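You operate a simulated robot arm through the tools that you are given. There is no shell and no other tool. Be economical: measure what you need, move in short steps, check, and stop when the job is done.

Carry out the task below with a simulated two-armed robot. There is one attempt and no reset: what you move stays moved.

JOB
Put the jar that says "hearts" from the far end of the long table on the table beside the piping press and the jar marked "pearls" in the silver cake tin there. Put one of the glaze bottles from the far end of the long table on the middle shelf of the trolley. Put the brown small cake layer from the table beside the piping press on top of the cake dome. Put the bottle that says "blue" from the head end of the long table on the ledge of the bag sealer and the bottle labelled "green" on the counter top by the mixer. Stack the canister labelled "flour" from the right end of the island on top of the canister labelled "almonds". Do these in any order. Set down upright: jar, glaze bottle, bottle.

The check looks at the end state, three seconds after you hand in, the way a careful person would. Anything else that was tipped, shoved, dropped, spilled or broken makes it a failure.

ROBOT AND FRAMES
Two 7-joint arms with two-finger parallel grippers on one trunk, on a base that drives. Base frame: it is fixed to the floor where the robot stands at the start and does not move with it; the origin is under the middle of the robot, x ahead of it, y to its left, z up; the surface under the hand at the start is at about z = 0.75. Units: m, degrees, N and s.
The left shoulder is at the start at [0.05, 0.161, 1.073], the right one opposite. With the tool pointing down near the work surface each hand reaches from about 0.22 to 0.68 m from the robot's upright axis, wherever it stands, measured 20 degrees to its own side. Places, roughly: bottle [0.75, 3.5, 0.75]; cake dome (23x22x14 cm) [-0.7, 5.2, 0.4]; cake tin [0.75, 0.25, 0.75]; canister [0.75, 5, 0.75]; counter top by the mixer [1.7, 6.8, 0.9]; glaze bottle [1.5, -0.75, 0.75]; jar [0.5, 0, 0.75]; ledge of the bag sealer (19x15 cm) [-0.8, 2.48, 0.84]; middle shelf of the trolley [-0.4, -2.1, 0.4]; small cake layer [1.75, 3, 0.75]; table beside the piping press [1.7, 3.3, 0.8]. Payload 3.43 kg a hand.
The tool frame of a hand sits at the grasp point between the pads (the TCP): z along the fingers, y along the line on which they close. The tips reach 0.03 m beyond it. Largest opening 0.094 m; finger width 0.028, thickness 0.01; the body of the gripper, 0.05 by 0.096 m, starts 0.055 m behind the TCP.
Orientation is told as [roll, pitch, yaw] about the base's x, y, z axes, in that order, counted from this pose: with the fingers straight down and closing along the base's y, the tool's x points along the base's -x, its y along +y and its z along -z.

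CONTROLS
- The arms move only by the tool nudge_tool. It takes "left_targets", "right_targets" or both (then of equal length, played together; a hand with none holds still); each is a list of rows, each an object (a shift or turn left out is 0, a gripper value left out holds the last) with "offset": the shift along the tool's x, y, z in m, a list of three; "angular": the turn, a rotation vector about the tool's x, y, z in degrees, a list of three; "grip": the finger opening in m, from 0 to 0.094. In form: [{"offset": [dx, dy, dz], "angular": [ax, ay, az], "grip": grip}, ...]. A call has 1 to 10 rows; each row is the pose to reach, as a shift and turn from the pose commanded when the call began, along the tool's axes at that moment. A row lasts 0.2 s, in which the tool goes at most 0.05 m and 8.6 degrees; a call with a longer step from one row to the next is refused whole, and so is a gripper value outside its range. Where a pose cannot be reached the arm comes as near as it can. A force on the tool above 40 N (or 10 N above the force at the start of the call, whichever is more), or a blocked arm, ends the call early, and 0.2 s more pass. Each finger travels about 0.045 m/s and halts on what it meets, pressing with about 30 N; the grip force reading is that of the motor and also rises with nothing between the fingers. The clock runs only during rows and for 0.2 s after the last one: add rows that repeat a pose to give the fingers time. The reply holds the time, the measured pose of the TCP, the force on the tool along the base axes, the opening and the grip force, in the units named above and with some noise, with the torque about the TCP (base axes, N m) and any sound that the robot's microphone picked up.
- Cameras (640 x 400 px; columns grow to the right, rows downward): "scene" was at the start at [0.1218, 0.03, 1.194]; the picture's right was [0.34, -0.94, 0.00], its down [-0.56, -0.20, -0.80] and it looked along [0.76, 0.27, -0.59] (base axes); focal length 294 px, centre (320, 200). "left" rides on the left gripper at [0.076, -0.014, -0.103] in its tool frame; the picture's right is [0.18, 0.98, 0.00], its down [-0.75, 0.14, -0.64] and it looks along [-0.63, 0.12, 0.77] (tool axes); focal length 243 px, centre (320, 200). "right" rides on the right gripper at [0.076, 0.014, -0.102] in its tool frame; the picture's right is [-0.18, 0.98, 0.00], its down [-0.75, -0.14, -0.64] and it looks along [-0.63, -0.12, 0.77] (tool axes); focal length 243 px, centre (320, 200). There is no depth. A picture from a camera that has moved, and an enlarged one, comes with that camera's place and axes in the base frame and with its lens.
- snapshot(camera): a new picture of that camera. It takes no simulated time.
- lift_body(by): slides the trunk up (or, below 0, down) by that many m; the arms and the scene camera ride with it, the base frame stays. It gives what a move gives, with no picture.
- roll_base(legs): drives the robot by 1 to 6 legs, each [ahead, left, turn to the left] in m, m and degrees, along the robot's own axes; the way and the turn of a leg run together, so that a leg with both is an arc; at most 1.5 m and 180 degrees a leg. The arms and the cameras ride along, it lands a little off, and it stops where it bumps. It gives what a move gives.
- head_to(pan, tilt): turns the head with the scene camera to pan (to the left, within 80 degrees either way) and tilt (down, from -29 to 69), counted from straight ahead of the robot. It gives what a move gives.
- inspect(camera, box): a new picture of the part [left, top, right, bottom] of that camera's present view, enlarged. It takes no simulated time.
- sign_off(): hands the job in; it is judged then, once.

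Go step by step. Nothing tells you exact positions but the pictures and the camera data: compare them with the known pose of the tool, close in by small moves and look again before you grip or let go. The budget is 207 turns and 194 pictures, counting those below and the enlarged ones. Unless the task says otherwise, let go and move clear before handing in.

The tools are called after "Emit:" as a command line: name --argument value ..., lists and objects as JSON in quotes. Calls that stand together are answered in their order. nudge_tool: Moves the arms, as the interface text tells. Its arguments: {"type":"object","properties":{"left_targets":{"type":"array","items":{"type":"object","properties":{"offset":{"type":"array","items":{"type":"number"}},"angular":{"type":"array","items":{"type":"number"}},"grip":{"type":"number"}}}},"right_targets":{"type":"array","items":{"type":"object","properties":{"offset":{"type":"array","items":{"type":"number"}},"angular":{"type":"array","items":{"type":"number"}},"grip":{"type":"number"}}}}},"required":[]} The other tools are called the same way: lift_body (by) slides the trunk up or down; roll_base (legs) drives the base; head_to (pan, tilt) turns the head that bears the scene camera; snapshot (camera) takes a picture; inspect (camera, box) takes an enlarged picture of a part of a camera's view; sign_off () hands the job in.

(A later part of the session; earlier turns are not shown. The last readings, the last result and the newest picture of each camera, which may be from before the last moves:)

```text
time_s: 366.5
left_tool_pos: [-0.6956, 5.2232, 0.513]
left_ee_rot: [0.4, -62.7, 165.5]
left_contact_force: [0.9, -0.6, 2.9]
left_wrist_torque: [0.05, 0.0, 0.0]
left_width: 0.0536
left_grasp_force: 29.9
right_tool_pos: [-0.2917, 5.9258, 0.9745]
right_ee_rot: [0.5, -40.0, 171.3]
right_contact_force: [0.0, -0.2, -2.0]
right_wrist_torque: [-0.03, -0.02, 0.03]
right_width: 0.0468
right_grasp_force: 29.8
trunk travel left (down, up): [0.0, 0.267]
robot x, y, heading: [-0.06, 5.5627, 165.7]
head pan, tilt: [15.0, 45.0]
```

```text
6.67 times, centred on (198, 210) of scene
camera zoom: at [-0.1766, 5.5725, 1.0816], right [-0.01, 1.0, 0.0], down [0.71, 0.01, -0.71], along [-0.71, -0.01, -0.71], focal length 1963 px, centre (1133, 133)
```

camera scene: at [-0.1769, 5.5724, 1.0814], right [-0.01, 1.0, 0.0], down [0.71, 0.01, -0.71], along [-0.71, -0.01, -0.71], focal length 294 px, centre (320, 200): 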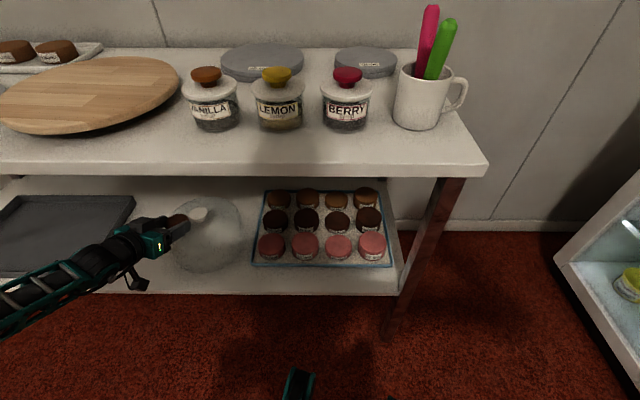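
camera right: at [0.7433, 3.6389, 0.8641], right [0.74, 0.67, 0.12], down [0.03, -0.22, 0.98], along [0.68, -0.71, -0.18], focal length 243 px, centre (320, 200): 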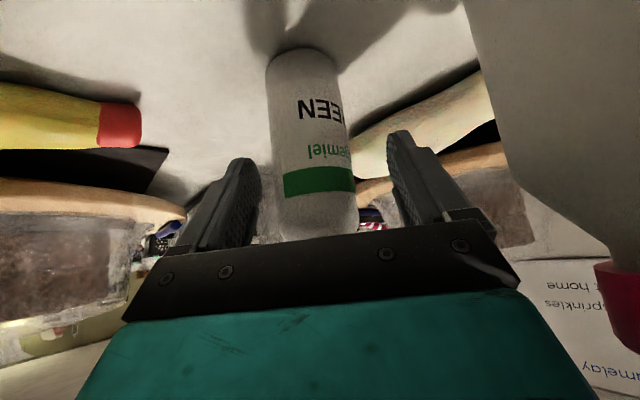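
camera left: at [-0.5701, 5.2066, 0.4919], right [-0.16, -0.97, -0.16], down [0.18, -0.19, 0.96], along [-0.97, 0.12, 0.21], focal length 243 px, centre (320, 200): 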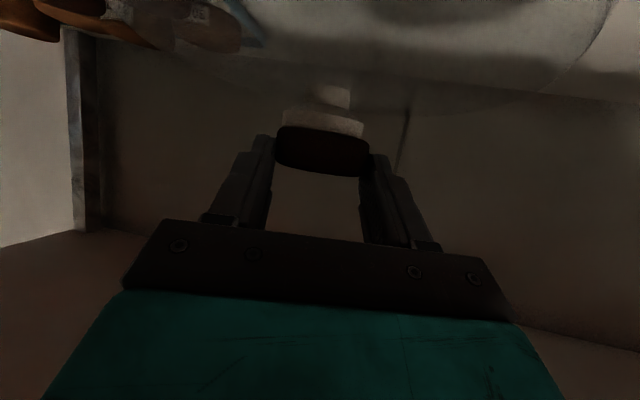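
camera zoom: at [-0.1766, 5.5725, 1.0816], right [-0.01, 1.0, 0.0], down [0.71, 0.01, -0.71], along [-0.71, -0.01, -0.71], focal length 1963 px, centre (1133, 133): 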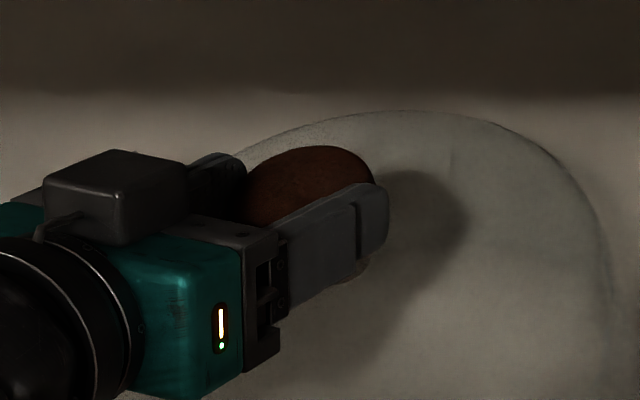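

The layer rests centred on the knob. Opening and withdrawing straight back.

Emit:
nudge_tool --left_targets '[{"grip": 0.058}, {"grip": 0.066}, {"grip": 0.074}, {"grip": 0.074}, {"offset": [0.0092, 0, -0.0178]}, {"offset": [0.0253, 0, -0.049]}, {"offset": [0.0368, 0, -0.071]}]'

Emit:
inspect --camera "scene" --box '[130, 170, 290, 290]'

```text
time_s: 368.1
left_tool_pos: [-0.6202, 5.2054, 0.5126]
left_ee_rot: [0.4, -62.6, 165.4]
left_contact_force: [-0.1, -0.3, 0.4]
left_wrist_torque: [0.0, 0.03, -0.01]
left_width: 0.0739
left_grasp_force: 0.0
right_tool_pos: [-0.291, 5.926, 0.9745]
right_ee_rot: [0.5, -39.9, 171.3]
right_contact_force: [0.4, -0.2, -1.4]
right_wrist_torque: [-0.02, 0.0, -0.02]
right_width: 0.0464
right_grasp_force: 30.2
trunk travel left (down, up): [0.0, 0.267]
robot x, y, heading: [-0.0558, 5.5621, 165.4]
head pan, tilt: [15.0, 45.0]
```

```text
3.33 times, centred on (210, 230) of scene
camera zoom: at [-0.1769, 5.5724, 1.0815], right [-0.01, 1.0, 0.0], down [0.71, 0.01, -0.71], along [-0.71, -0.01, -0.71], focal length 981 px, centre (687, 100)
```

zoom: 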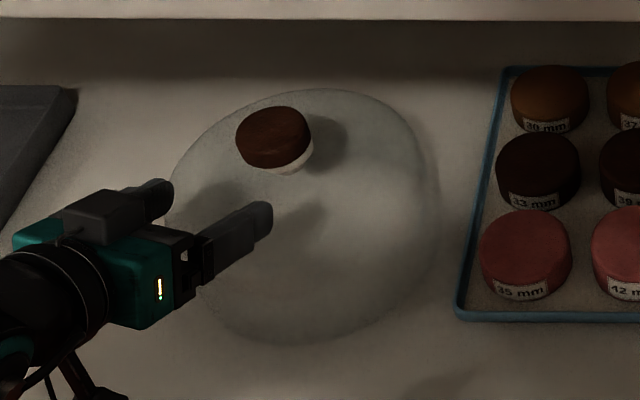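

The layer sits on the knob. Backing out, raising the trunk, then looking toward the counter and mixer.

Emit:
roll_base --legs '[[-0.33, 0, 0]]'

Emit:
lift_body --by 0.25

Emit:
roll_base --legs '[[0, 0, -105]]'

Emit:
head_to --pan -10 --tilt 28

Emit:
snapshot --camera "scene"

```text
time_s: 370.3
left_tool_pos: [-0.2926, 5.1197, 0.5121]
left_ee_rot: [0.3, -62.6, 166.0]
left_contact_force: [0.4, 0.1, 0.8]
left_wrist_torque: [-0.01, 0.0, -0.01]
left_width: 0.0739
left_grasp_force: 0.0
right_tool_pos: [0.0327, 5.8405, 0.9749]
right_ee_rot: [0.5, -40.0, 171.6]
right_contact_force: [0.6, -0.6, -2.2]
right_wrist_torque: [0.0, -0.01, -0.01]
right_width: 0.0467
right_grasp_force: 30.2
trunk travel left (down, up): [0.0, 0.267]
robot x, y, heading: [0.2687, 5.4821, 166.0]
head pan, tilt: [15.0, 45.0]
```

```text
time_s: 372.9
left_tool_pos: [-0.2924, 5.1197, 0.7627]
left_ee_rot: [0.3, -62.6, 165.9]
left_contact_force: [-0.8, 0.3, -0.7]
left_wrist_torque: [0.0, -0.01, -0.03]
left_width: 0.0738
left_grasp_force: 0.1
right_tool_pos: [0.0327, 5.8414, 1.2243]
right_ee_rot: [0.3, -39.9, 171.6]
right_contact_force: [-0.1, -1.3, -1.5]
right_wrist_torque: [0.03, -0.02, 0.01]
right_width: 0.0468
right_grasp_force: 29.9
trunk travel left (down, up): [-0.25, 0.017]
robot x, y, heading: [0.2674, 5.4778, 166.2]
head pan, tilt: [15.0, 45.0]
```

```text
time_s: 377.7
left_tool_pos: [0.073, 6.1168, 0.762]
left_ee_rot: [0.3, -62.6, 60.3]
left_contact_force: [0.4, -0.4, 0.2]
left_wrist_torque: [0.04, -0.01, 0.01]
left_width: 0.074
left_grasp_force: 0.0
right_tool_pos: [0.6819, 5.6105, 1.2256]
right_ee_rot: [0.5, -39.9, 66.0]
right_contact_force: [0.2, -0.2, -1.8]
right_wrist_torque: [-0.04, 0.03, 0.01]
right_width: 0.047
right_grasp_force: 29.8
trunk travel left (down, up): [-0.25, 0.017]
robot x, y, heading: [0.2688, 5.479, 60.2]
head pan, tilt: [15.0, 45.0]
```

```text
time_s: 378.6
left_tool_pos: [0.0732, 6.1171, 0.7619]
left_ee_rot: [0.3, -62.5, 60.2]
left_contact_force: [0.0, 0.2, 0.5]
left_wrist_torque: [0.0, -0.01, -0.01]
left_width: 0.0737
left_grasp_force: 0.1
right_tool_pos: [0.6805, 5.6107, 1.2245]
right_ee_rot: [0.4, -39.9, 66.0]
right_contact_force: [0.7, -0.3, -1.5]
right_wrist_torque: [-0.02, -0.01, -0.01]
right_width: 0.0466
right_grasp_force: 29.9
trunk travel left (down, up): [-0.25, 0.017]
robot x, y, heading: [0.268, 5.4826, 59.9]
head pan, tilt: [-10.0, 28.0]
```

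```text
65 pictures are left
camera scene: at [0.347, 5.5849, 1.3572], right [0.77, -0.64, 0.0], down [-0.3, -0.36, -0.88], along [0.56, 0.68, -0.47], focal length 294 px, centre (320, 200)
```

scene: 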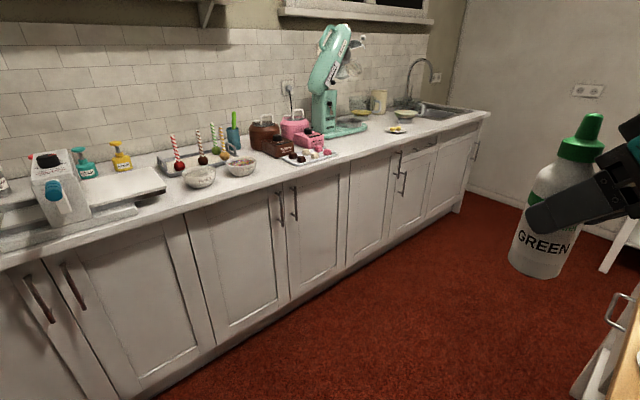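

The mixer is at about (1.57, 6.83), with free counter in front of it around (1.5, 6.58). I'll first raise and tuck the left hand, then drive into the lane between island and counter.

Emit:
nudge_tool --left_targets '[{"offset": [-0.035, 0, -0.02], "angular": [0, 8, 0]}, {"offset": [-0.07, 0, -0.04], "angular": [0, 16, 0]}, {"offset": [-0.105, 0, -0.06], "angular": [0, 24, 0]}, {"offset": [-0.14, 0, -0.08], "angular": [0, 32, 0]}, {"offset": [-0.175, 0, -0.1], "angular": [0, 38, 0]}, {"offset": [-0.175, -0.04, -0.1], "angular": [0, 38, 0]}, {"offset": [-0.165, -0.08, -0.14], "angular": [0, 38, 0]}, {"offset": [-0.15, -0.11, -0.175], "angular": [0, 38, 0]}, {"offset": [-0.13, -0.13, -0.21], "angular": [0, 38, 0]}]'

Emit:
roll_base --legs '[[0.476, 0.275, 0], [0, 0, 30]]'

Emit:
head_to --pan -45 --tilt 32

Emit:
snapshot --camera "scene"

```text
refused: row 7 steps farther than a row can; nothing moved
```

```text
time_s: 380.9
left_tool_pos: [0.0754, 6.4927, 0.7602]
left_ee_rot: [1.1, -62.6, 58.9]
left_contact_force: [0.7, -17.8, 11.1]
left_wrist_torque: [0.6, 0.25, 0.33]
left_width: 0.0685
left_grasp_force: 0.0
right_tool_pos: [0.684, 5.9882, 1.2244]
right_ee_rot: [0.6, -40.0, 65.9]
right_contact_force: [-0.6, -0.4, -0.8]
right_wrist_torque: [0.0, 0.05, -0.01]
right_width: 0.0466
right_grasp_force: 30.1
trunk travel left (down, up): [-0.25, 0.017]
robot x, y, heading: [0.2702, 5.8601, 60.2]
head pan, tilt: [-10.0, 28.0]
stopped in leg 1: the force on the tool passed its limit at 172 N (the readings are from after the stop); the commanded pose is now the measured one
```

```text
time_s: 381.9
left_tool_pos: [0.0726, 6.4915, 0.7601]
left_ee_rot: [1.0, -62.4, 59.2]
left_contact_force: [2.2, -21.6, 9.9]
left_wrist_torque: [0.47, 0.2, 0.31]
left_width: 0.0671
left_grasp_force: 0.0
right_tool_pos: [0.6835, 5.9896, 1.2243]
right_ee_rot: [0.5, -40.1, 66.0]
right_contact_force: [-0.6, -0.4, -1.1]
right_wrist_torque: [-0.04, 0.01, -0.03]
right_width: 0.0466
right_grasp_force: 29.6
trunk travel left (down, up): [-0.25, 0.017]
robot x, y, heading: [0.2715, 5.8609, 60.2]
head pan, tilt: [-45.0, 32.0]
```

```text
64 pictures are left
camera scene: at [0.3778, 5.916, 1.351], right [0.26, -0.97, 0.0], down [-0.51, -0.14, -0.85], along [0.82, 0.22, -0.53], focal length 294 px, centre (320, 200)
```

scene: 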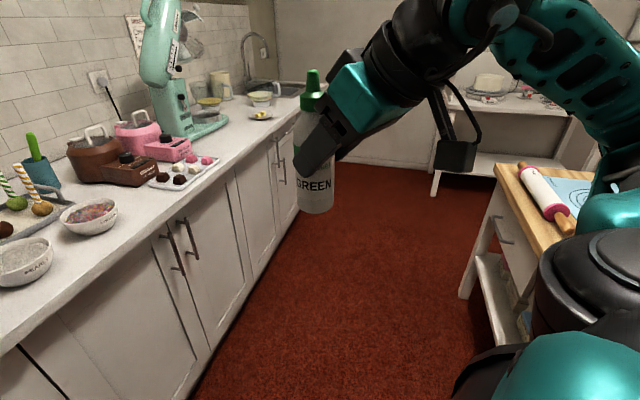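

The refused move let the left fingers bump the cabinet front (fixed furniture). I'll back off, then tuck the left hand with legal steps.

Emit:
roll_base --legs '[[-0.104, -0.06, 0]]'

Emit:
nudge_tool --left_targets '[{"offset": [-0.035, 0, -0.02], "angular": [0, 8, 0]}, {"offset": [-0.07, 0, -0.04], "angular": [0, 16, 0]}, {"offset": [-0.105, 0, -0.06], "angular": [0, 24, 0]}, {"offset": [-0.14, 0, -0.08], "angular": [0, 32, 0]}, {"offset": [-0.175, 0, -0.1], "angular": [0, 38, 0]}, {"offset": [-0.175, -0.04, -0.1], "angular": [0, 38, 0]}, {"offset": [-0.165, -0.06, -0.13], "angular": [0, 38, 0]}, {"offset": [-0.15, -0.08, -0.165], "angular": [0, 38, 0]}, {"offset": [-0.135, -0.1, -0.2], "angular": [0, 38, 0]}]'

```text
time_s: 383.2
left_tool_pos: [0.0714, 6.3721, 0.7603]
left_ee_rot: [0.8, -62.4, 59.4]
left_contact_force: [0.7, -0.3, 0.2]
left_wrist_torque: [0.0, 0.02, 0.03]
left_width: 0.0741
left_grasp_force: 0.1
right_tool_pos: [0.6822, 5.8704, 1.2249]
right_ee_rot: [0.5, -39.9, 66.2]
right_contact_force: [-0.1, -0.3, -1.2]
right_wrist_torque: [-0.02, -0.01, -0.02]
right_width: 0.0463
right_grasp_force: 30.2
trunk travel left (down, up): [-0.25, 0.017]
robot x, y, heading: [0.274, 5.7409, 60.3]
head pan, tilt: [-45.0, 32.0]
```

```text
time_s: 385.2
left_tool_pos: [0.1017, 6.2226, 0.9677]
left_ee_rot: [0.4, -24.3, 60.0]
left_contact_force: [-0.5, -0.1, -0.1]
left_wrist_torque: [0.0, 0.01, 0.02]
left_width: 0.0739
left_grasp_force: 0.1
right_tool_pos: [0.6825, 5.8711, 1.2244]
right_ee_rot: [0.5, -40.0, 66.1]
right_contact_force: [-0.3, -0.3, -0.8]
right_wrist_torque: [-0.02, 0.0, -0.02]
right_width: 0.0467
right_grasp_force: 29.6
trunk travel left (down, up): [-0.25, 0.017]
robot x, y, heading: [0.2704, 5.7438, 60.1]
head pan, tilt: [-45.0, 32.0]
```

Now raise the left hand and, once done, drive to about (1.32, 5.98) facing the counter.

Emit:
nudge_tool --left_targets '[{"offset": [-0.018, -0.03, -0.035]}, {"offset": [-0.036, -0.05, -0.075]}, {"offset": [-0.055, -0.07, -0.115]}, {"offset": [-0.073, -0.09, -0.155]}, {"offset": [-0.073, -0.12, -0.164]}]'

Emit:
roll_base --legs '[[0.19, 0.11, 0], [0, 0, 30], [0, -1.05, 0]]'

Emit:
head_to --pan -15 --tilt 38

Emit:
snapshot --camera "scene"

```text
time_s: 386.4
left_tool_pos: [0.2076, 6.1605, 1.1474]
left_ee_rot: [0.4, -24.2, 60.1]
left_contact_force: [-0.5, -0.3, -0.1]
left_wrist_torque: [0.02, 0.03, -0.01]
left_width: 0.0738
left_grasp_force: 0.1
right_tool_pos: [0.6829, 5.8716, 1.225]
right_ee_rot: [0.4, -39.8, 66.1]
right_contact_force: [-0.1, 0.2, -0.9]
right_wrist_torque: [-0.06, 0.03, -0.01]
right_width: 0.0467
right_grasp_force: 30.3
trunk travel left (down, up): [-0.25, 0.017]
robot x, y, heading: [0.273, 5.7362, 60.5]
head pan, tilt: [-45.0, 32.0]
```

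```text
time_s: 398.5
left_tool_pos: [1.0423, 6.2931, 1.1462]
left_ee_rot: [0.3, -24.3, 90.6]
left_contact_force: [-0.3, 0.9, -0.7]
left_wrist_torque: [0.01, 0.0, 0.02]
left_width: 0.0742
left_grasp_force: 0.0
right_tool_pos: [1.6003, 6.2844, 1.2237]
right_ee_rot: [0.6, -39.9, 96.6]
right_contact_force: [0.7, 0.0, -1.0]
right_wrist_torque: [-0.01, 0.01, 0.03]
right_width: 0.0463
right_grasp_force: 30.0
trunk travel left (down, up): [-0.25, 0.017]
robot x, y, heading: [1.3114, 5.9622, 90.8]
head pan, tilt: [-45.0, 32.0]
```

```text
time_s: 399.5
left_tool_pos: [1.0436, 6.2919, 1.1475]
left_ee_rot: [0.4, -24.4, 90.6]
left_contact_force: [-0.4, 0.1, 0.0]
left_wrist_torque: [0.0, -0.02, -0.01]
left_width: 0.0739
left_grasp_force: 0.1
right_tool_pos: [1.6, 6.2845, 1.2244]
right_ee_rot: [0.5, -39.9, 96.7]
right_contact_force: [-0.2, 0.6, -1.1]
right_wrist_torque: [-0.04, 0.01, 0.0]
right_width: 0.0464
right_grasp_force: 29.7
trunk travel left (down, up): [-0.25, 0.017]
robot x, y, heading: [1.3107, 5.9602, 90.8]
head pan, tilt: [-15.0, 38.0]
```

```text
63 pictures are left
camera scene: at [1.3328, 6.0864, 1.3417], right [0.97, -0.25, 0.0], down [-0.15, -0.6, -0.79], along [0.19, 0.76, -0.62], focal length 294 px, centre (320, 200)
```

scene: 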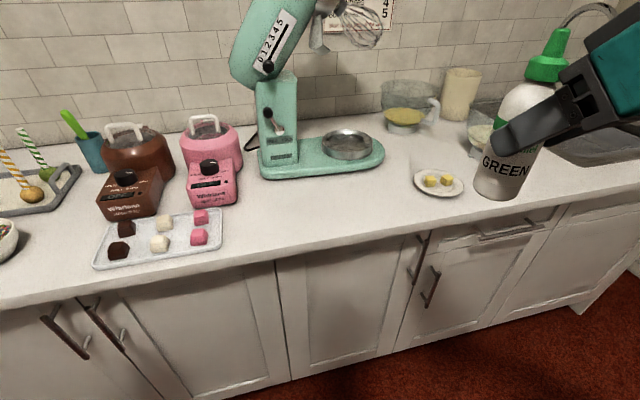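

Free spot in front of the mixer at about (1.50, 6.61). I'll drive 10 cm closer, lower the trunk 12 cm, and bring the bottle over it.

Emit:
roll_base --legs '[[0.1, 0, 0]]'

Emit:
lift_body --by -0.12

Emit:
nudge_tool --right_targets '[{"offset": [-0.035, 0.012, 0.03]}, {"offset": [-0.07, 0.024, 0.059]}, {"offset": [-0.105, 0.036, 0.088]}, {"offset": [-0.14, 0.048, 0.118]}, {"offset": [-0.175, 0.061, 0.147]}, {"offset": [-0.175, 0.061, 0.147]}]'

Emit:
snapshot --camera "scene"

```text
time_s: 400.6
left_tool_pos: [1.041, 6.3934, 1.1453]
left_ee_rot: [0.3, -24.3, 90.6]
left_contact_force: [0.2, 0.3, -0.8]
left_wrist_torque: [-0.01, 0.02, 0.0]
left_width: 0.074
left_grasp_force: 0.0
right_tool_pos: [1.5973, 6.3887, 1.2239]
right_ee_rot: [0.6, -39.8, 96.7]
right_contact_force: [-1.0, 0.7, -1.0]
right_wrist_torque: [-0.08, 0.0, -0.01]
right_width: 0.0467
right_grasp_force: 29.9
trunk travel left (down, up): [-0.25, 0.017]
robot x, y, heading: [1.3095, 6.0644, 90.8]
head pan, tilt: [-15.0, 38.0]
```

```text
time_s: 402.1
left_tool_pos: [1.0415, 6.3932, 1.028]
left_ee_rot: [0.5, -24.3, 90.6]
left_contact_force: [0.0, -0.2, -0.2]
left_wrist_torque: [0.0, 0.02, -0.02]
left_width: 0.0741
left_grasp_force: 0.0
right_tool_pos: [1.5982, 6.3874, 1.1052]
right_ee_rot: [0.5, -39.9, 96.7]
right_contact_force: [1.0, 0.1, -1.1]
right_wrist_torque: [0.0, -0.01, 0.04]
right_width: 0.0464
right_grasp_force: 30.2
trunk travel left (down, up): [-0.13, 0.137]
robot x, y, heading: [1.3135, 6.0647, 90.9]
head pan, tilt: [-15.0, 38.0]
```

```text
time_s: 403.6
left_tool_pos: [1.042, 6.3947, 1.0256]
left_ee_rot: [0.4, -24.2, 90.5]
left_contact_force: [-0.2, 0.0, -0.8]
left_wrist_torque: [0.01, 0.0, 0.03]
left_width: 0.0741
left_grasp_force: 0.1
right_tool_pos: [1.5095, 6.6052, 1.1041]
right_ee_rot: [0.3, -39.9, 96.7]
right_contact_force: [-0.8, 0.4, -1.1]
right_wrist_torque: [-0.03, 0.02, -0.03]
right_width: 0.0465
right_grasp_force: 30.1
trunk travel left (down, up): [-0.13, 0.137]
robot x, y, heading: [1.3122, 6.0632, 90.8]
head pan, tilt: [-15.0, 38.0]
```

```text
62 pictures are left
camera scene: at [1.3313, 6.1884, 1.2217], right [0.97, -0.24, 0.0], down [-0.15, -0.6, -0.79], along [0.19, 0.76, -0.62], focal length 294 px, centre (320, 200)
```

scene: 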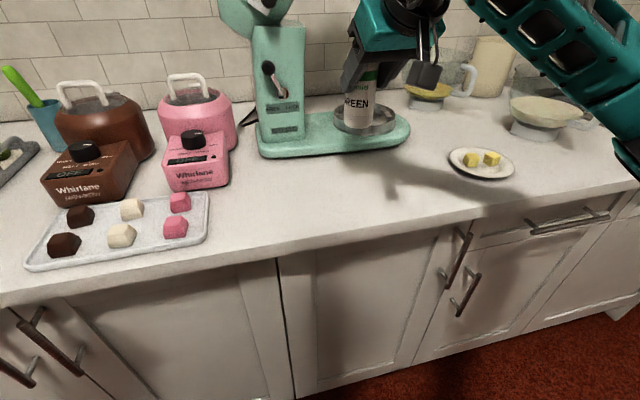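

Clear below. Lowering to near contact with fine last steps.

Emit:
nudge_tool --right_targets '[{"offset": [0.024, 0, 0.028]}, {"offset": [0.048, 0, 0.057]}, {"offset": [0.069, 0, 0.082]}, {"offset": [0.072, 0, 0.0858]}, {"offset": [0.0746, 0, 0.0888]}, {"offset": [0.0765, 0, 0.0911]}, {"offset": [0.0785, 0, 0.0935]}]'

Emit:
inspect --camera "scene" --box '[260, 80, 452, 230]'

```text
time_s: 405.1
left_tool_pos: [1.0419, 6.3925, 1.0284]
left_ee_rot: [0.5, -24.4, 90.6]
left_contact_force: [0.5, 0.2, -0.3]
left_wrist_torque: [0.0, 0.01, 0.05]
left_width: 0.074
left_grasp_force: 0.0
right_tool_pos: [1.5093, 6.6061, 0.9867]
right_ee_rot: [0.4, -40.3, 96.7]
right_contact_force: [2.3, -1.1, 11.4]
right_wrist_torque: [0.41, -0.24, -0.08]
right_width: 0.0464
right_grasp_force: 30.8
trunk travel left (down, up): [-0.13, 0.137]
robot x, y, heading: [1.3094, 6.0625, 90.9]
head pan, tilt: [-15.0, 38.0]
```

```text
2.67 times, centred on (356, 155) of scene
camera zoom: at [1.331, 6.1872, 1.2221], right [0.97, -0.24, 0.0], down [-0.15, -0.6, -0.79], along [0.19, 0.76, -0.61], focal length 785 px, centre (224, 320)
```

zoom: 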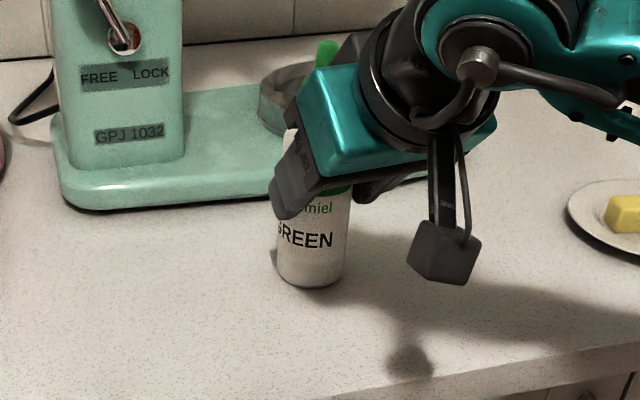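

Standing on the counter. Releasing and going straight up.

Emit:
nudge_tool --right_targets '[{"grip": 0.055}, {"grip": 0.07}, {"grip": 0.078}, {"grip": 0.078}, {"offset": [-0.013, 0, -0.0153]}, {"offset": [-0.039, 0, -0.046]}, {"offset": [-0.064, 0, -0.077]}, {"offset": [-0.09, 0, -0.107]}, {"offset": [-0.116, 0, -0.138]}]'

Emit:
snapshot --camera "scene"

```text
time_s: 407.1
left_tool_pos: [1.0413, 6.3938, 1.0264]
left_ee_rot: [0.5, -24.3, 90.6]
left_contact_force: [0.3, 0.2, 0.4]
left_wrist_torque: [-0.05, 0.0, -0.06]
left_width: 0.0738
left_grasp_force: 0.1
right_tool_pos: [1.509, 6.6049, 1.1644]
right_ee_rot: [0.3, -39.9, 96.9]
right_contact_force: [-0.5, 0.0, -0.1]
right_wrist_torque: [-0.01, 0.01, 0.01]
right_width: 0.0777
right_grasp_force: 0.0
trunk travel left (down, up): [-0.13, 0.137]
robot x, y, heading: [1.3055, 6.0641, 90.7]
head pan, tilt: [-15.0, 38.0]
```

```text
60 pictures are left
camera scene: at [1.3309, 6.1881, 1.2217], right [0.97, -0.24, 0.0], down [-0.15, -0.6, -0.79], along [0.19, 0.76, -0.62], focal length 294 px, centre (320, 200)
```

scene: 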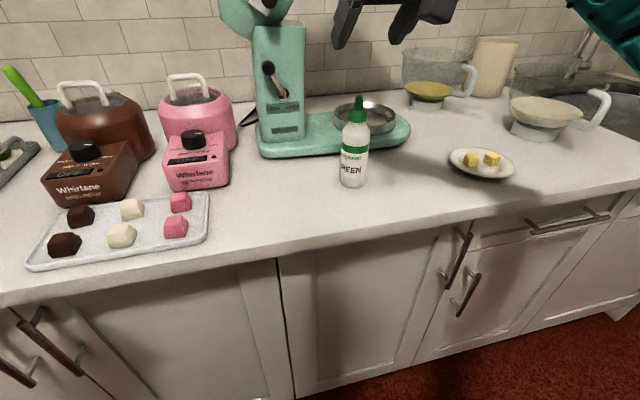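

Green is done. Next is flour. I'll retract the right hand, raise the trunk, and drive round to the front of the island, facing +x.

Emit:
nudge_tool --right_targets '[{"offset": [0.034, 0, -0.028]}, {"offset": [0.067, 0, -0.056]}, {"offset": [0.1, 0, -0.084]}, {"offset": [0.134, 0, -0.112]}, {"offset": [0.165, 0, -0.138]}]'

Emit:
lift_body --by 0.12

Emit:
roll_base --legs '[[-0.12, 0, 0], [0, 1.2, 0], [0, 0, -91], [0, -0.85, 0], [0, -0.8, 0]]'

Emit:
head_to --pan 20 --tilt 32

Emit:
snapshot --camera "scene"

```text
time_s: 408.4
left_tool_pos: [1.0417, 6.3922, 1.0282]
left_ee_rot: [0.4, -24.4, 90.5]
left_contact_force: [0.0, 0.2, -0.4]
left_wrist_torque: [-0.02, 0.02, 0.01]
left_width: 0.0741
left_grasp_force: 0.0
right_tool_pos: [1.5372, 6.3939, 1.161]
right_ee_rot: [0.4, -39.9, 96.7]
right_contact_force: [-0.4, 0.6, -1.3]
right_wrist_torque: [-0.01, 0.02, 0.01]
right_width: 0.0782
right_grasp_force: 0.0
trunk travel left (down, up): [-0.13, 0.137]
robot x, y, heading: [1.3151, 6.0647, 90.9]
head pan, tilt: [-15.0, 38.0]
```

```text
time_s: 409.9
left_tool_pos: [1.0418, 6.3939, 1.1468]
left_ee_rot: [0.3, -24.3, 90.6]
left_contact_force: [-0.3, 0.1, -0.4]
left_wrist_torque: [0.0, -0.02, 0.03]
left_width: 0.0739
left_grasp_force: 0.0
right_tool_pos: [1.5372, 6.3936, 1.282]
right_ee_rot: [0.5, -39.9, 96.7]
right_contact_force: [-0.6, -0.2, 0.1]
right_wrist_torque: [-0.01, 0.02, -0.03]
right_width: 0.0781
right_grasp_force: 0.1
trunk travel left (down, up): [-0.25, 0.017]
robot x, y, heading: [1.3093, 6.0624, 90.8]
head pan, tilt: [-15.0, 38.0]
```

```text
time_s: 439.8
left_tool_pos: [0.4668, 4.5528, 1.1477]
left_ee_rot: [0.4, -24.2, 1.9]
left_contact_force: [0.5, -0.4, 1.2]
left_wrist_torque: [-0.01, 0.03, 0.01]
left_width: 0.0738
left_grasp_force: 0.0
right_tool_pos: [0.4784, 4.0588, 1.282]
right_ee_rot: [0.5, -39.9, 8.2]
right_contact_force: [0.1, 0.2, 0.8]
right_wrist_torque: [0.01, 0.0, 0.0]
right_width: 0.0779
right_grasp_force: 0.2
trunk travel left (down, up): [-0.25, 0.017]
robot x, y, heading: [0.1467, 4.2755, 2.0]
head pan, tilt: [-15.0, 38.0]
```

```text
time_s: 440.8
left_tool_pos: [0.4682, 4.5535, 1.1474]
left_ee_rot: [0.4, -24.3, 2.0]
left_contact_force: [0.1, -0.2, 0.3]
left_wrist_torque: [0.01, 0.0, 0.03]
left_width: 0.0742
left_grasp_force: 0.0
right_tool_pos: [0.4792, 4.0588, 1.2811]
right_ee_rot: [0.5, -39.9, 8.2]
right_contact_force: [-0.2, -0.2, -0.1]
right_wrist_torque: [-0.03, 0.03, 0.0]
right_width: 0.0781
right_grasp_force: 0.0
trunk travel left (down, up): [-0.25, 0.017]
robot x, y, heading: [0.1435, 4.2771, 2.4]
head pan, tilt: [20.0, 32.0]
```

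```text
59 pictures are left
camera scene: at [0.2673, 4.3121, 1.3509], right [0.38, -0.93, 0.0], down [-0.49, -0.2, -0.85], along [0.79, 0.32, -0.53], focal length 294 px, centre (320, 200)
```

scene: 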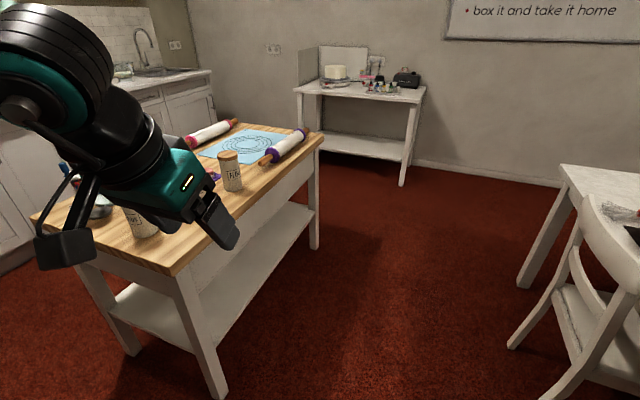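

I see two canisters on the island's near end. I'll move to about (0.78, 4.33) and face the island.

Emit:
roll_base --legs '[[0.62, 0.03, 0], [0, 0, 88]]'

Emit:
head_to --pan 0 --tilt 40

Emit:
snapshot --camera "scene"

```text
time_s: 448.0
left_tool_pos: [0.4905, 4.6635, 1.1479]
left_ee_rot: [0.4, -24.3, 90.5]
left_contact_force: [0.4, -0.4, 0.2]
left_wrist_torque: [-0.03, 0.01, 0.0]
left_width: 0.0741
left_grasp_force: 0.0
right_tool_pos: [0.9857, 4.6616, 1.2818]
right_ee_rot: [0.5, -39.9, 96.6]
right_contact_force: [0.1, -0.5, 0.1]
right_wrist_torque: [0.01, 0.02, 0.02]
right_width: 0.078
right_grasp_force: 0.2
trunk travel left (down, up): [-0.25, 0.017]
robot x, y, heading: [0.7601, 4.3309, 90.4]
head pan, tilt: [20.0, 32.0]
```

```text
time_s: 448.9
left_tool_pos: [0.4903, 4.6621, 1.1477]
left_ee_rot: [0.4, -24.2, 90.4]
left_contact_force: [-0.6, -0.8, -0.6]
left_wrist_torque: [0.02, 0.04, -0.01]
left_width: 0.074
left_grasp_force: 0.1
right_tool_pos: [0.9853, 4.6611, 1.2815]
right_ee_rot: [0.5, -40.0, 96.4]
right_contact_force: [0.2, 0.0, -0.1]
right_wrist_torque: [0.0, -0.04, -0.01]
right_width: 0.078
right_grasp_force: 0.0
trunk travel left (down, up): [-0.25, 0.017]
robot x, y, heading: [0.757, 4.3332, 90.7]
head pan, tilt: [0.0, 40.0]
```

```text
58 pictures are left
camera scene: at [0.757, 4.4577, 1.3387], right [1.0, 0.01, 0.0], down [0.01, -0.64, -0.77], along [-0.01, 0.77, -0.64], focal length 294 px, centre (320, 200)
```

scene: 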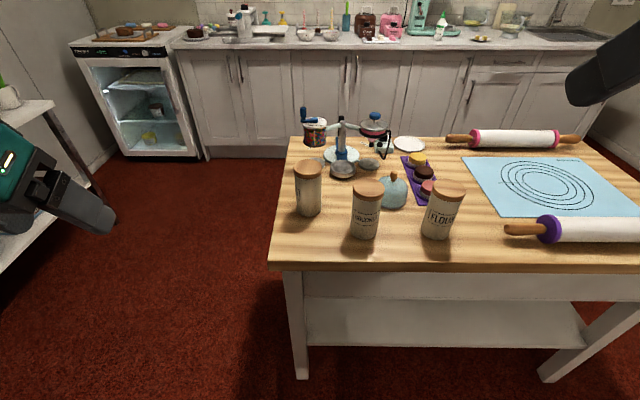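

Three canisters; zooming in for labels.

Emit:
inspect --camera "scene" --box '[275, 140, 483, 270]'

```text
3.08 times, centred on (379, 205) of scene
camera zoom: at [0.757, 4.4577, 1.3387], right [1.0, 0.01, 0.0], down [0.01, -0.64, -0.77], along [-0.01, 0.77, -0.64], focal length 906 px, centre (138, 185)
```

zoom: 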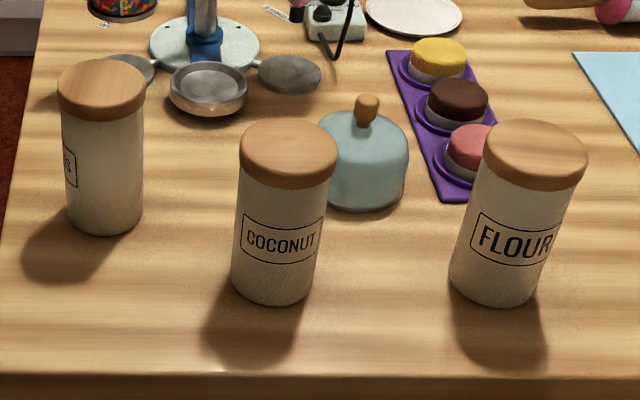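

Left canister is almonds (label ends in "S"), the middle is coconut and the right one flour. Flour is at about (1.063, 5.01) with its top at ≈0.91, and almonds at about (0.717, 5.10). I'll grip flour's body from the front with a 60° tilted right hand.

Emit:
roll_base --legs '[[0.05, -0.1, 0]]'

Emit:
nudge_tool --right_targets '[{"angular": [3.86, 0, 4.6], "grip": 0.094}, {"angular": [3.86, 0, 4.6], "grip": 0.094}]'

Emit:
nudge_tool --right_targets '[{"angular": [0, -7, 0]}, {"angular": [0, -14, 0]}, {"angular": [0, -20, 0]}, {"angular": [0, -20, 0]}]'

Emit:
lift_body --by -0.25

Emit:
snapshot --camera "scene"

```text
time_s: 450.4
left_tool_pos: [0.5884, 4.7139, 1.1476]
left_ee_rot: [0.4, -24.3, 90.4]
left_contact_force: [-0.7, -0.6, 0.1]
left_wrist_torque: [0.01, 0.0, 0.02]
left_width: 0.0739
left_grasp_force: 0.1
right_tool_pos: [1.0836, 4.7135, 1.2825]
right_ee_rot: [0.4, -39.9, 96.6]
right_contact_force: [-0.5, 0.3, 0.6]
right_wrist_torque: [0.01, 0.06, -0.01]
right_width: 0.078
right_grasp_force: 0.0
trunk travel left (down, up): [-0.25, 0.017]
robot x, y, heading: [0.854, 4.3819, 90.6]
head pan, tilt: [0.0, 40.0]
```

```text
time_s: 451.0
left_tool_pos: [0.5879, 4.7141, 1.1479]
left_ee_rot: [0.4, -24.2, 90.5]
left_contact_force: [-0.4, 0.6, -0.5]
left_wrist_torque: [0.02, 0.02, 0.0]
left_width: 0.0739
left_grasp_force: 0.1
right_tool_pos: [1.084, 4.713, 1.281]
right_ee_rot: [0.4, -39.9, 90.6]
right_contact_force: [-0.3, -0.2, 0.8]
right_wrist_torque: [-0.02, 0.04, 0.04]
right_width: 0.0939
right_grasp_force: 0.0
trunk travel left (down, up): [-0.25, 0.017]
robot x, y, heading: [0.8546, 4.3833, 90.7]
head pan, tilt: [0.0, 40.0]
```

```text
time_s: 452.0
left_tool_pos: [0.587, 4.7135, 1.1476]
left_ee_rot: [0.3, -24.3, 90.6]
left_contact_force: [-0.1, 0.9, 0.9]
left_wrist_torque: [-0.02, 0.0, 0.0]
left_width: 0.074
left_grasp_force: 0.1
right_tool_pos: [1.086, 4.7309, 1.3083]
right_ee_rot: [0.7, -59.8, 90.3]
right_contact_force: [0.4, -0.2, -0.5]
right_wrist_torque: [0.03, 0.01, 0.02]
right_width: 0.0941
right_grasp_force: 0.1
right hand out of reach, approached as far as the arm can: row 2, 3, 4
trunk travel left (down, up): [-0.25, 0.017]
robot x, y, heading: [0.8522, 4.3822, 90.8]
head pan, tilt: [0.0, 40.0]
```

```text
time_s: 454.6
left_tool_pos: [0.5885, 4.7134, 0.8971]
left_ee_rot: [0.4, -24.3, 90.5]
left_contact_force: [-0.5, -0.4, -0.8]
left_wrist_torque: [-0.01, 0.04, 0.03]
left_width: 0.0738
left_grasp_force: 0.0
right_tool_pos: [1.0844, 4.7314, 1.0583]
right_ee_rot: [0.7, -59.8, 90.2]
right_contact_force: [-0.4, -0.9, -0.4]
right_wrist_torque: [-0.03, 0.01, -0.02]
right_width: 0.094
right_grasp_force: 0.0
trunk travel left (down, up): [0.0, 0.267]
robot x, y, heading: [0.8578, 4.3868, 90.7]
head pan, tilt: [0.0, 40.0]
```

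```text
56 pictures are left
camera scene: at [0.8546, 4.5087, 1.0888], right [1.0, 0.01, 0.0], down [0.01, -0.64, -0.77], along [-0.01, 0.77, -0.64], focal length 294 px, centre (320, 200)
```

scene: 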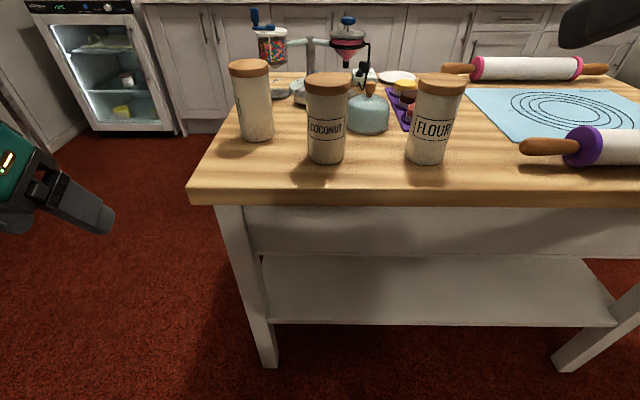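

Triangulated: island top z≈0.772, flour at about (1.063, 5.02), top ≈0.918. Lowering the right hand in front of the island edge first.

Emit:
nudge_tool --right_targets '[{"offset": [0.039, 0.005, 0.0225]}, {"offset": [0.078, 0.01, 0.045]}, {"offset": [0.117, 0.015, 0.0675]}, {"offset": [0.155, 0.021, 0.0895]}, {"offset": [0.192, 0.021, 0.111]}, {"offset": [0.192, 0.021, 0.111]}]'

Emit:
snapshot --camera "right"

```text
time_s: 456.0
left_tool_pos: [0.5883, 4.7125, 0.8973]
left_ee_rot: [0.4, -24.3, 90.5]
left_contact_force: [0.2, -0.7, -0.6]
left_wrist_torque: [0.0, -0.04, -0.01]
left_width: 0.074
left_grasp_force: 0.0
right_tool_pos: [1.0465, 4.8179, 0.8267]
right_ee_rot: [0.7, -59.8, 90.3]
right_contact_force: [-0.7, 0.4, -0.1]
right_wrist_torque: [0.03, -0.03, -0.01]
right_width: 0.0942
right_grasp_force: 0.1
right hand out of reach, approached as far as the arm can: row 1, 2, 3, 4, 5, 6
trunk travel left (down, up): [0.0, 0.267]
robot x, y, heading: [0.8578, 4.3803, 90.8]
head pan, tilt: [0.0, 40.0]
```

```text
55 pictures are left
camera right: at [1.035, 4.6898, 0.8131], right [-0.98, 0.08, 0.17], down [0.15, -0.17, 0.97], along [0.1, 0.98, 0.16], focal length 243 px, centre (320, 200)
```

right: 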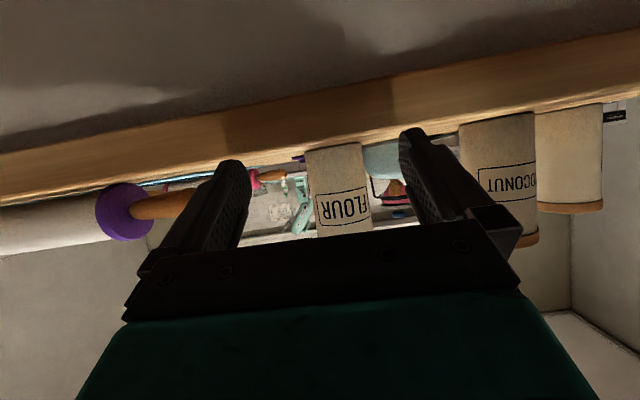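

The wrist view places flour slightly left of the scene estimate. I'll move forward 7 cm at the same height and re-measure.

Emit:
nudge_tool --right_targets '[{"offset": [-0.02, 0, 0.029]}, {"offset": [-0.039, 0, 0.058]}, {"offset": [-0.039, 0, 0.058]}]'

Emit:
snapshot --camera "right"

Emit:
inspect --camera "scene" --box '[290, 60, 530, 240]'

```text
time_s: 456.8
left_tool_pos: [0.5878, 4.7155, 0.8971]
left_ee_rot: [0.4, -24.3, 90.5]
left_contact_force: [-0.4, -0.6, 0.2]
left_wrist_torque: [-0.02, -0.04, 0.0]
left_width: 0.0738
left_grasp_force: 0.0
right_tool_pos: [1.0468, 4.8871, 0.833]
right_ee_rot: [0.7, -59.7, 90.3]
right_contact_force: [-0.1, 0.2, 0.3]
right_wrist_torque: [0.01, -0.01, 0.04]
right_width: 0.0938
right_grasp_force: 0.1
trunk travel left (down, up): [0.0, 0.267]
robot x, y, heading: [0.8558, 4.3815, 90.6]
head pan, tilt: [0.0, 40.0]
```

```text
54 pictures are left
camera right: at [1.0354, 4.7609, 0.8195], right [-0.98, 0.08, 0.16], down [0.15, -0.17, 0.97], along [0.1, 0.98, 0.16], focal length 243 px, centre (320, 200)
```

right: 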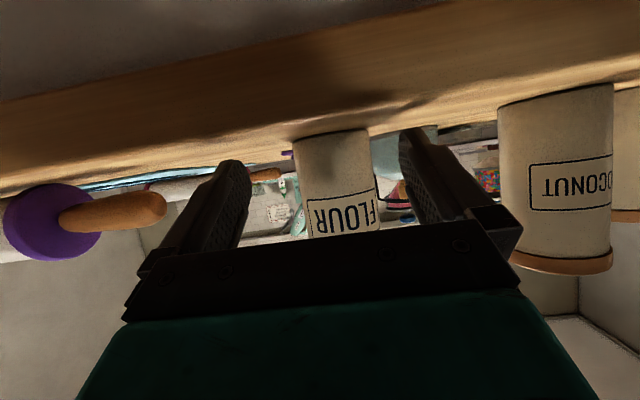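

```text
2.22 times, centred on (410, 150) of scene
camera zoom: at [0.8546, 4.5088, 1.0887], right [1.0, 0.01, 0.0], down [0.01, -0.64, -0.77], along [-0.01, 0.77, -0.64], focal length 654 px, centre (120, 311)
```

zoom: 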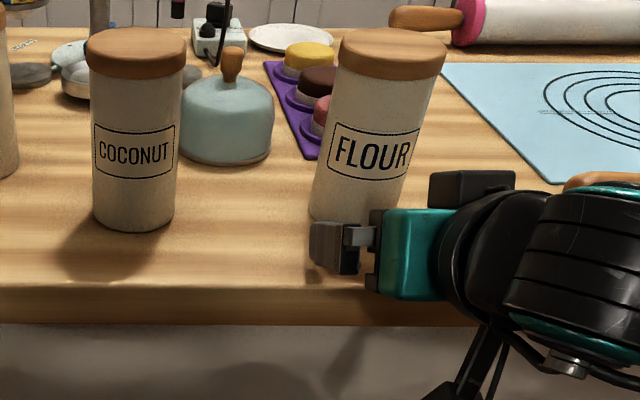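

The estimates differ by about 1.5 cm and my current lateral is in between. I'll go forward 5 cm, just before the fingers straddle it, and re-measure.

Emit:
nudge_tool --right_targets '[{"offset": [-0.0125, 0, 0.0217]}, {"offset": [-0.025, 0, 0.0433]}, {"offset": [-0.025, 0, 0.0433]}]'

Emit:
snapshot --camera "right"

```text
time_s: 457.6
left_tool_pos: [0.5884, 4.713, 0.8979]
left_ee_rot: [0.4, -24.4, 90.5]
left_contact_force: [-0.5, -0.4, -0.2]
left_wrist_torque: [0.01, 0.02, 0.02]
left_width: 0.0739
left_grasp_force: 0.1
right_tool_pos: [1.0482, 4.9384, 0.8333]
right_ee_rot: [0.7, -59.8, 90.3]
right_contact_force: [-0.3, 0.6, 0.1]
right_wrist_torque: [0.04, 0.01, 0.01]
right_width: 0.0938
right_grasp_force: 0.1
trunk travel left (down, up): [0.0, 0.267]
robot x, y, heading: [0.8549, 4.3853, 90.4]
head pan, tilt: [0.0, 40.0]
```

```text
52 pictures are left
camera right: at [1.0356, 4.8124, 0.8186], right [-0.98, 0.08, 0.16], down [0.15, -0.17, 0.97], along [0.1, 0.98, 0.16], focal length 243 px, centre (320, 200)
```

right: 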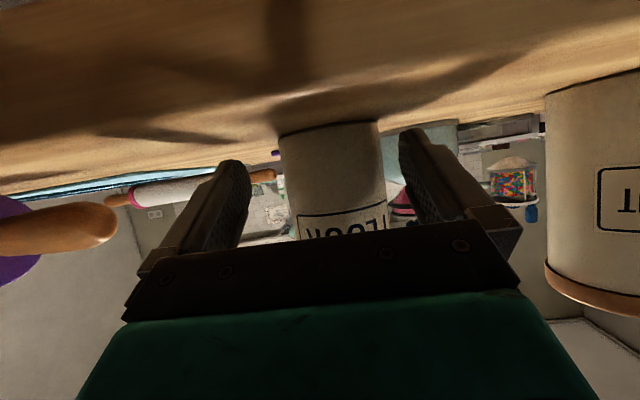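

Offset converges to about 7 mm toward tool +y, with flour at y≈4.996. Correcting, advancing 4.3 cm and closing.

Emit:
nudge_tool --right_targets '[{"offset": [0, 0.006, 0]}, {"offset": [-0.011, 0.006, 0.019]}, {"offset": [-0.0215, 0.006, 0.037]}, {"offset": [-0.0215, 0.006, 0.037]}]'

Emit:
snapshot --camera "right"

Emit:
inspect --camera "scene" --box '[290, 60, 530, 240]'

```text
time_s: 458.6
left_tool_pos: [0.5873, 4.7131, 0.898]
left_ee_rot: [0.4, -24.2, 90.4]
left_contact_force: [0.2, 0.3, 0.7]
left_wrist_torque: [-0.01, -0.01, -0.02]
left_width: 0.0742
left_grasp_force: 0.0
right_tool_pos: [1.0404, 4.9816, 0.8334]
right_ee_rot: [0.6, -59.9, 90.3]
right_contact_force: [-0.1, -1.5, 0.5]
right_wrist_torque: [0.07, 0.03, -0.03]
right_width: 0.094
right_grasp_force: 0.0
trunk travel left (down, up): [0.0, 0.267]
robot x, y, heading: [0.8588, 4.3836, 90.4]
head pan, tilt: [0.0, 40.0]
```

```text
51 pictures are left
camera right: at [1.0283, 4.8553, 0.8192], right [-0.98, 0.08, 0.16], down [0.15, -0.17, 0.97], along [0.1, 0.98, 0.16], focal length 243 px, centre (320, 200)
```

right: 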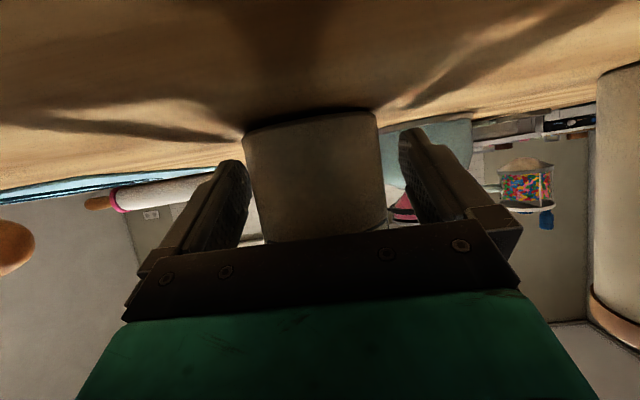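

```text
2.22 times, centred on (410, 150) of scene
camera zoom: at [0.8545, 4.5086, 1.0888], right [1.0, 0.01, 0.0], down [0.01, -0.64, -0.77], along [-0.01, 0.77, -0.64], focal length 654 px, centre (120, 311)
```

zoom: 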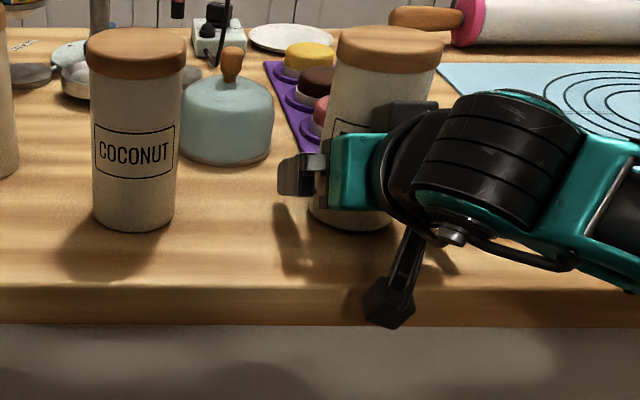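

Flour is between the fingers. Closing.

Emit:
nudge_tool --right_targets '[{"offset": [0, -0.004, 0], "grip": 0.09}, {"offset": [0, -0.004, 0], "grip": 0.05}, {"offset": [0, -0.004, 0], "grip": 0.05}, {"offset": [0, -0.004, 0], "grip": 0.05}, {"offset": [0, -0.004, 0], "grip": 0.05}]'

```text
time_s: 459.8
left_tool_pos: [0.5881, 4.7135, 0.8977]
left_ee_rot: [0.4, -24.3, 90.5]
left_contact_force: [0.5, -0.2, -0.3]
left_wrist_torque: [0.01, 0.02, -0.02]
left_width: 0.0739
left_grasp_force: 0.0
right_tool_pos: [1.0433, 4.9813, 0.8331]
right_ee_rot: [0.8, -59.7, 90.3]
right_contact_force: [-0.9, -0.1, -0.8]
right_wrist_torque: [0.06, 0.04, 0.04]
right_width: 0.0712
right_grasp_force: 29.8
trunk travel left (down, up): [0.0, 0.267]
robot x, y, heading: [0.8543, 4.3855, 90.6]
head pan, tilt: [0.0, 40.0]
```

Gripped (0.071). Lifting vertically with the trunk 0.22 m and checking.

Emit:
lift_body --by 0.22

Emit:
snapshot --camera "scene"

```text
time_s: 462.1
left_tool_pos: [0.5878, 4.7148, 1.1168]
left_ee_rot: [0.5, -24.3, 90.4]
left_contact_force: [-0.8, -0.1, 1.1]
left_wrist_torque: [-0.01, 0.02, -0.02]
left_width: 0.0741
left_grasp_force: 0.0
right_tool_pos: [1.0445, 4.9815, 1.0521]
right_ee_rot: [0.7, -59.7, 90.3]
right_contact_force: [-0.1, 0.5, -3.7]
right_wrist_torque: [-0.02, 0.0, 0.0]
right_width: 0.0711
right_grasp_force: 29.6
trunk travel left (down, up): [-0.22, 0.047]
robot x, y, heading: [0.8585, 4.3838, 90.9]
head pan, tilt: [0.0, 40.0]
```

```text
49 pictures are left
camera scene: at [0.8547, 4.5093, 1.3086], right [1.0, 0.01, 0.0], down [0.01, -0.64, -0.77], along [-0.01, 0.77, -0.64], focal length 294 px, centre (320, 200)
```

scene: 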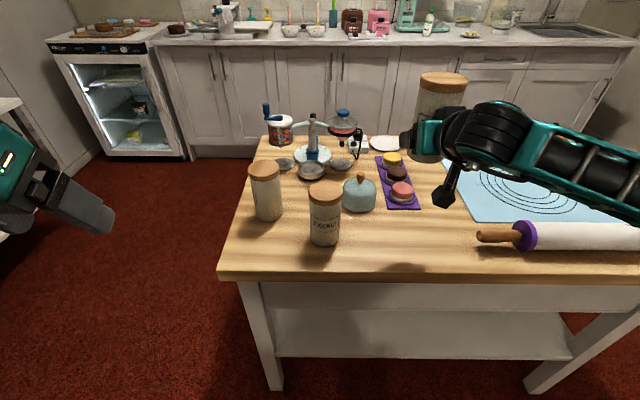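

Flour is held upright. Almonds is at about (0.716, 5.083). I'll strafe the base left and forward to bring flour above it, then check with both cameras.

Emit:
roll_base --legs '[[0.06, 0.325, 0]]'

Emit:
snapshot --camera "scene"

Emit:
snapshot --camera "right"

```text
time_s: 465.5
left_tool_pos: [0.2635, 4.7712, 1.1169]
left_ee_rot: [0.4, -24.4, 90.2]
left_contact_force: [-0.3, -0.7, -0.4]
left_wrist_torque: [0.01, -0.01, 0.0]
left_width: 0.0739
left_grasp_force: 0.0
right_tool_pos: [0.7205, 5.0367, 1.0532]
right_ee_rot: [0.6, -59.8, 90.0]
right_contact_force: [0.0, 0.5, -2.4]
right_wrist_torque: [-0.02, -0.01, 0.01]
right_width: 0.0711
right_grasp_force: 30.0
trunk travel left (down, up): [-0.22, 0.047]
robot x, y, heading: [0.5283, 4.4388, 90.7]
head pan, tilt: [0.0, 40.0]
```

```text
48 pictures are left
camera scene: at [0.5292, 4.5654, 1.3087], right [1.0, 0.01, 0.0], down [0.0, -0.64, -0.77], along [-0.01, 0.77, -0.64], focal length 294 px, centre (320, 200)
```

scene: 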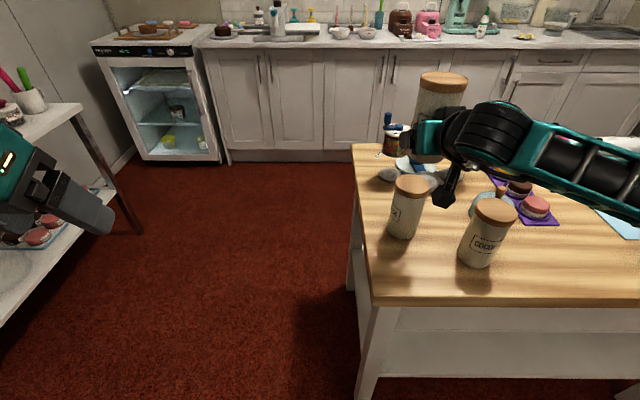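

```text
47 pictures are left
camera right: at [0.7085, 4.9111, 1.0384], right [-0.98, 0.08, 0.16], down [0.15, -0.17, 0.97], along [0.11, 0.98, 0.16], focal length 243 px, centre (320, 200)
```

right: 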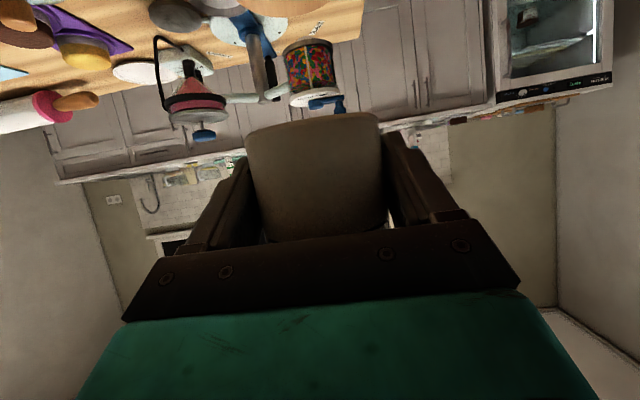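

The projection of held flour matches the picture to about 1 px. Zooming on almonds for its lid centre.

Emit:
inspect --camera "scene" --box '[350, 140, 510, 280]'

```text
2.86 times, centred on (430, 210) of scene
camera zoom: at [0.5292, 4.5654, 1.3087], right [1.0, 0.01, 0.0], down [0.0, -0.64, -0.77], along [-0.01, 0.77, -0.64], focal length 841 px, centre (6, 171)
```

zoom: 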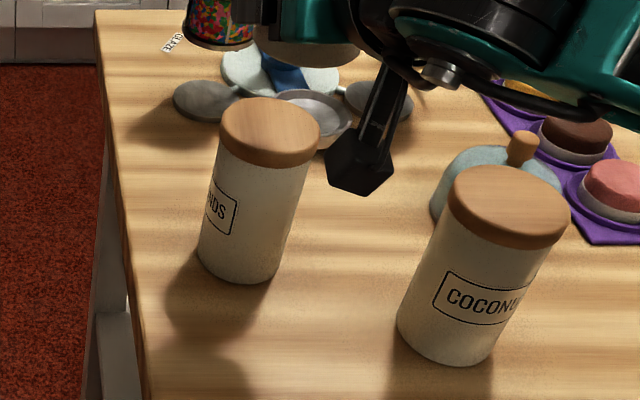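

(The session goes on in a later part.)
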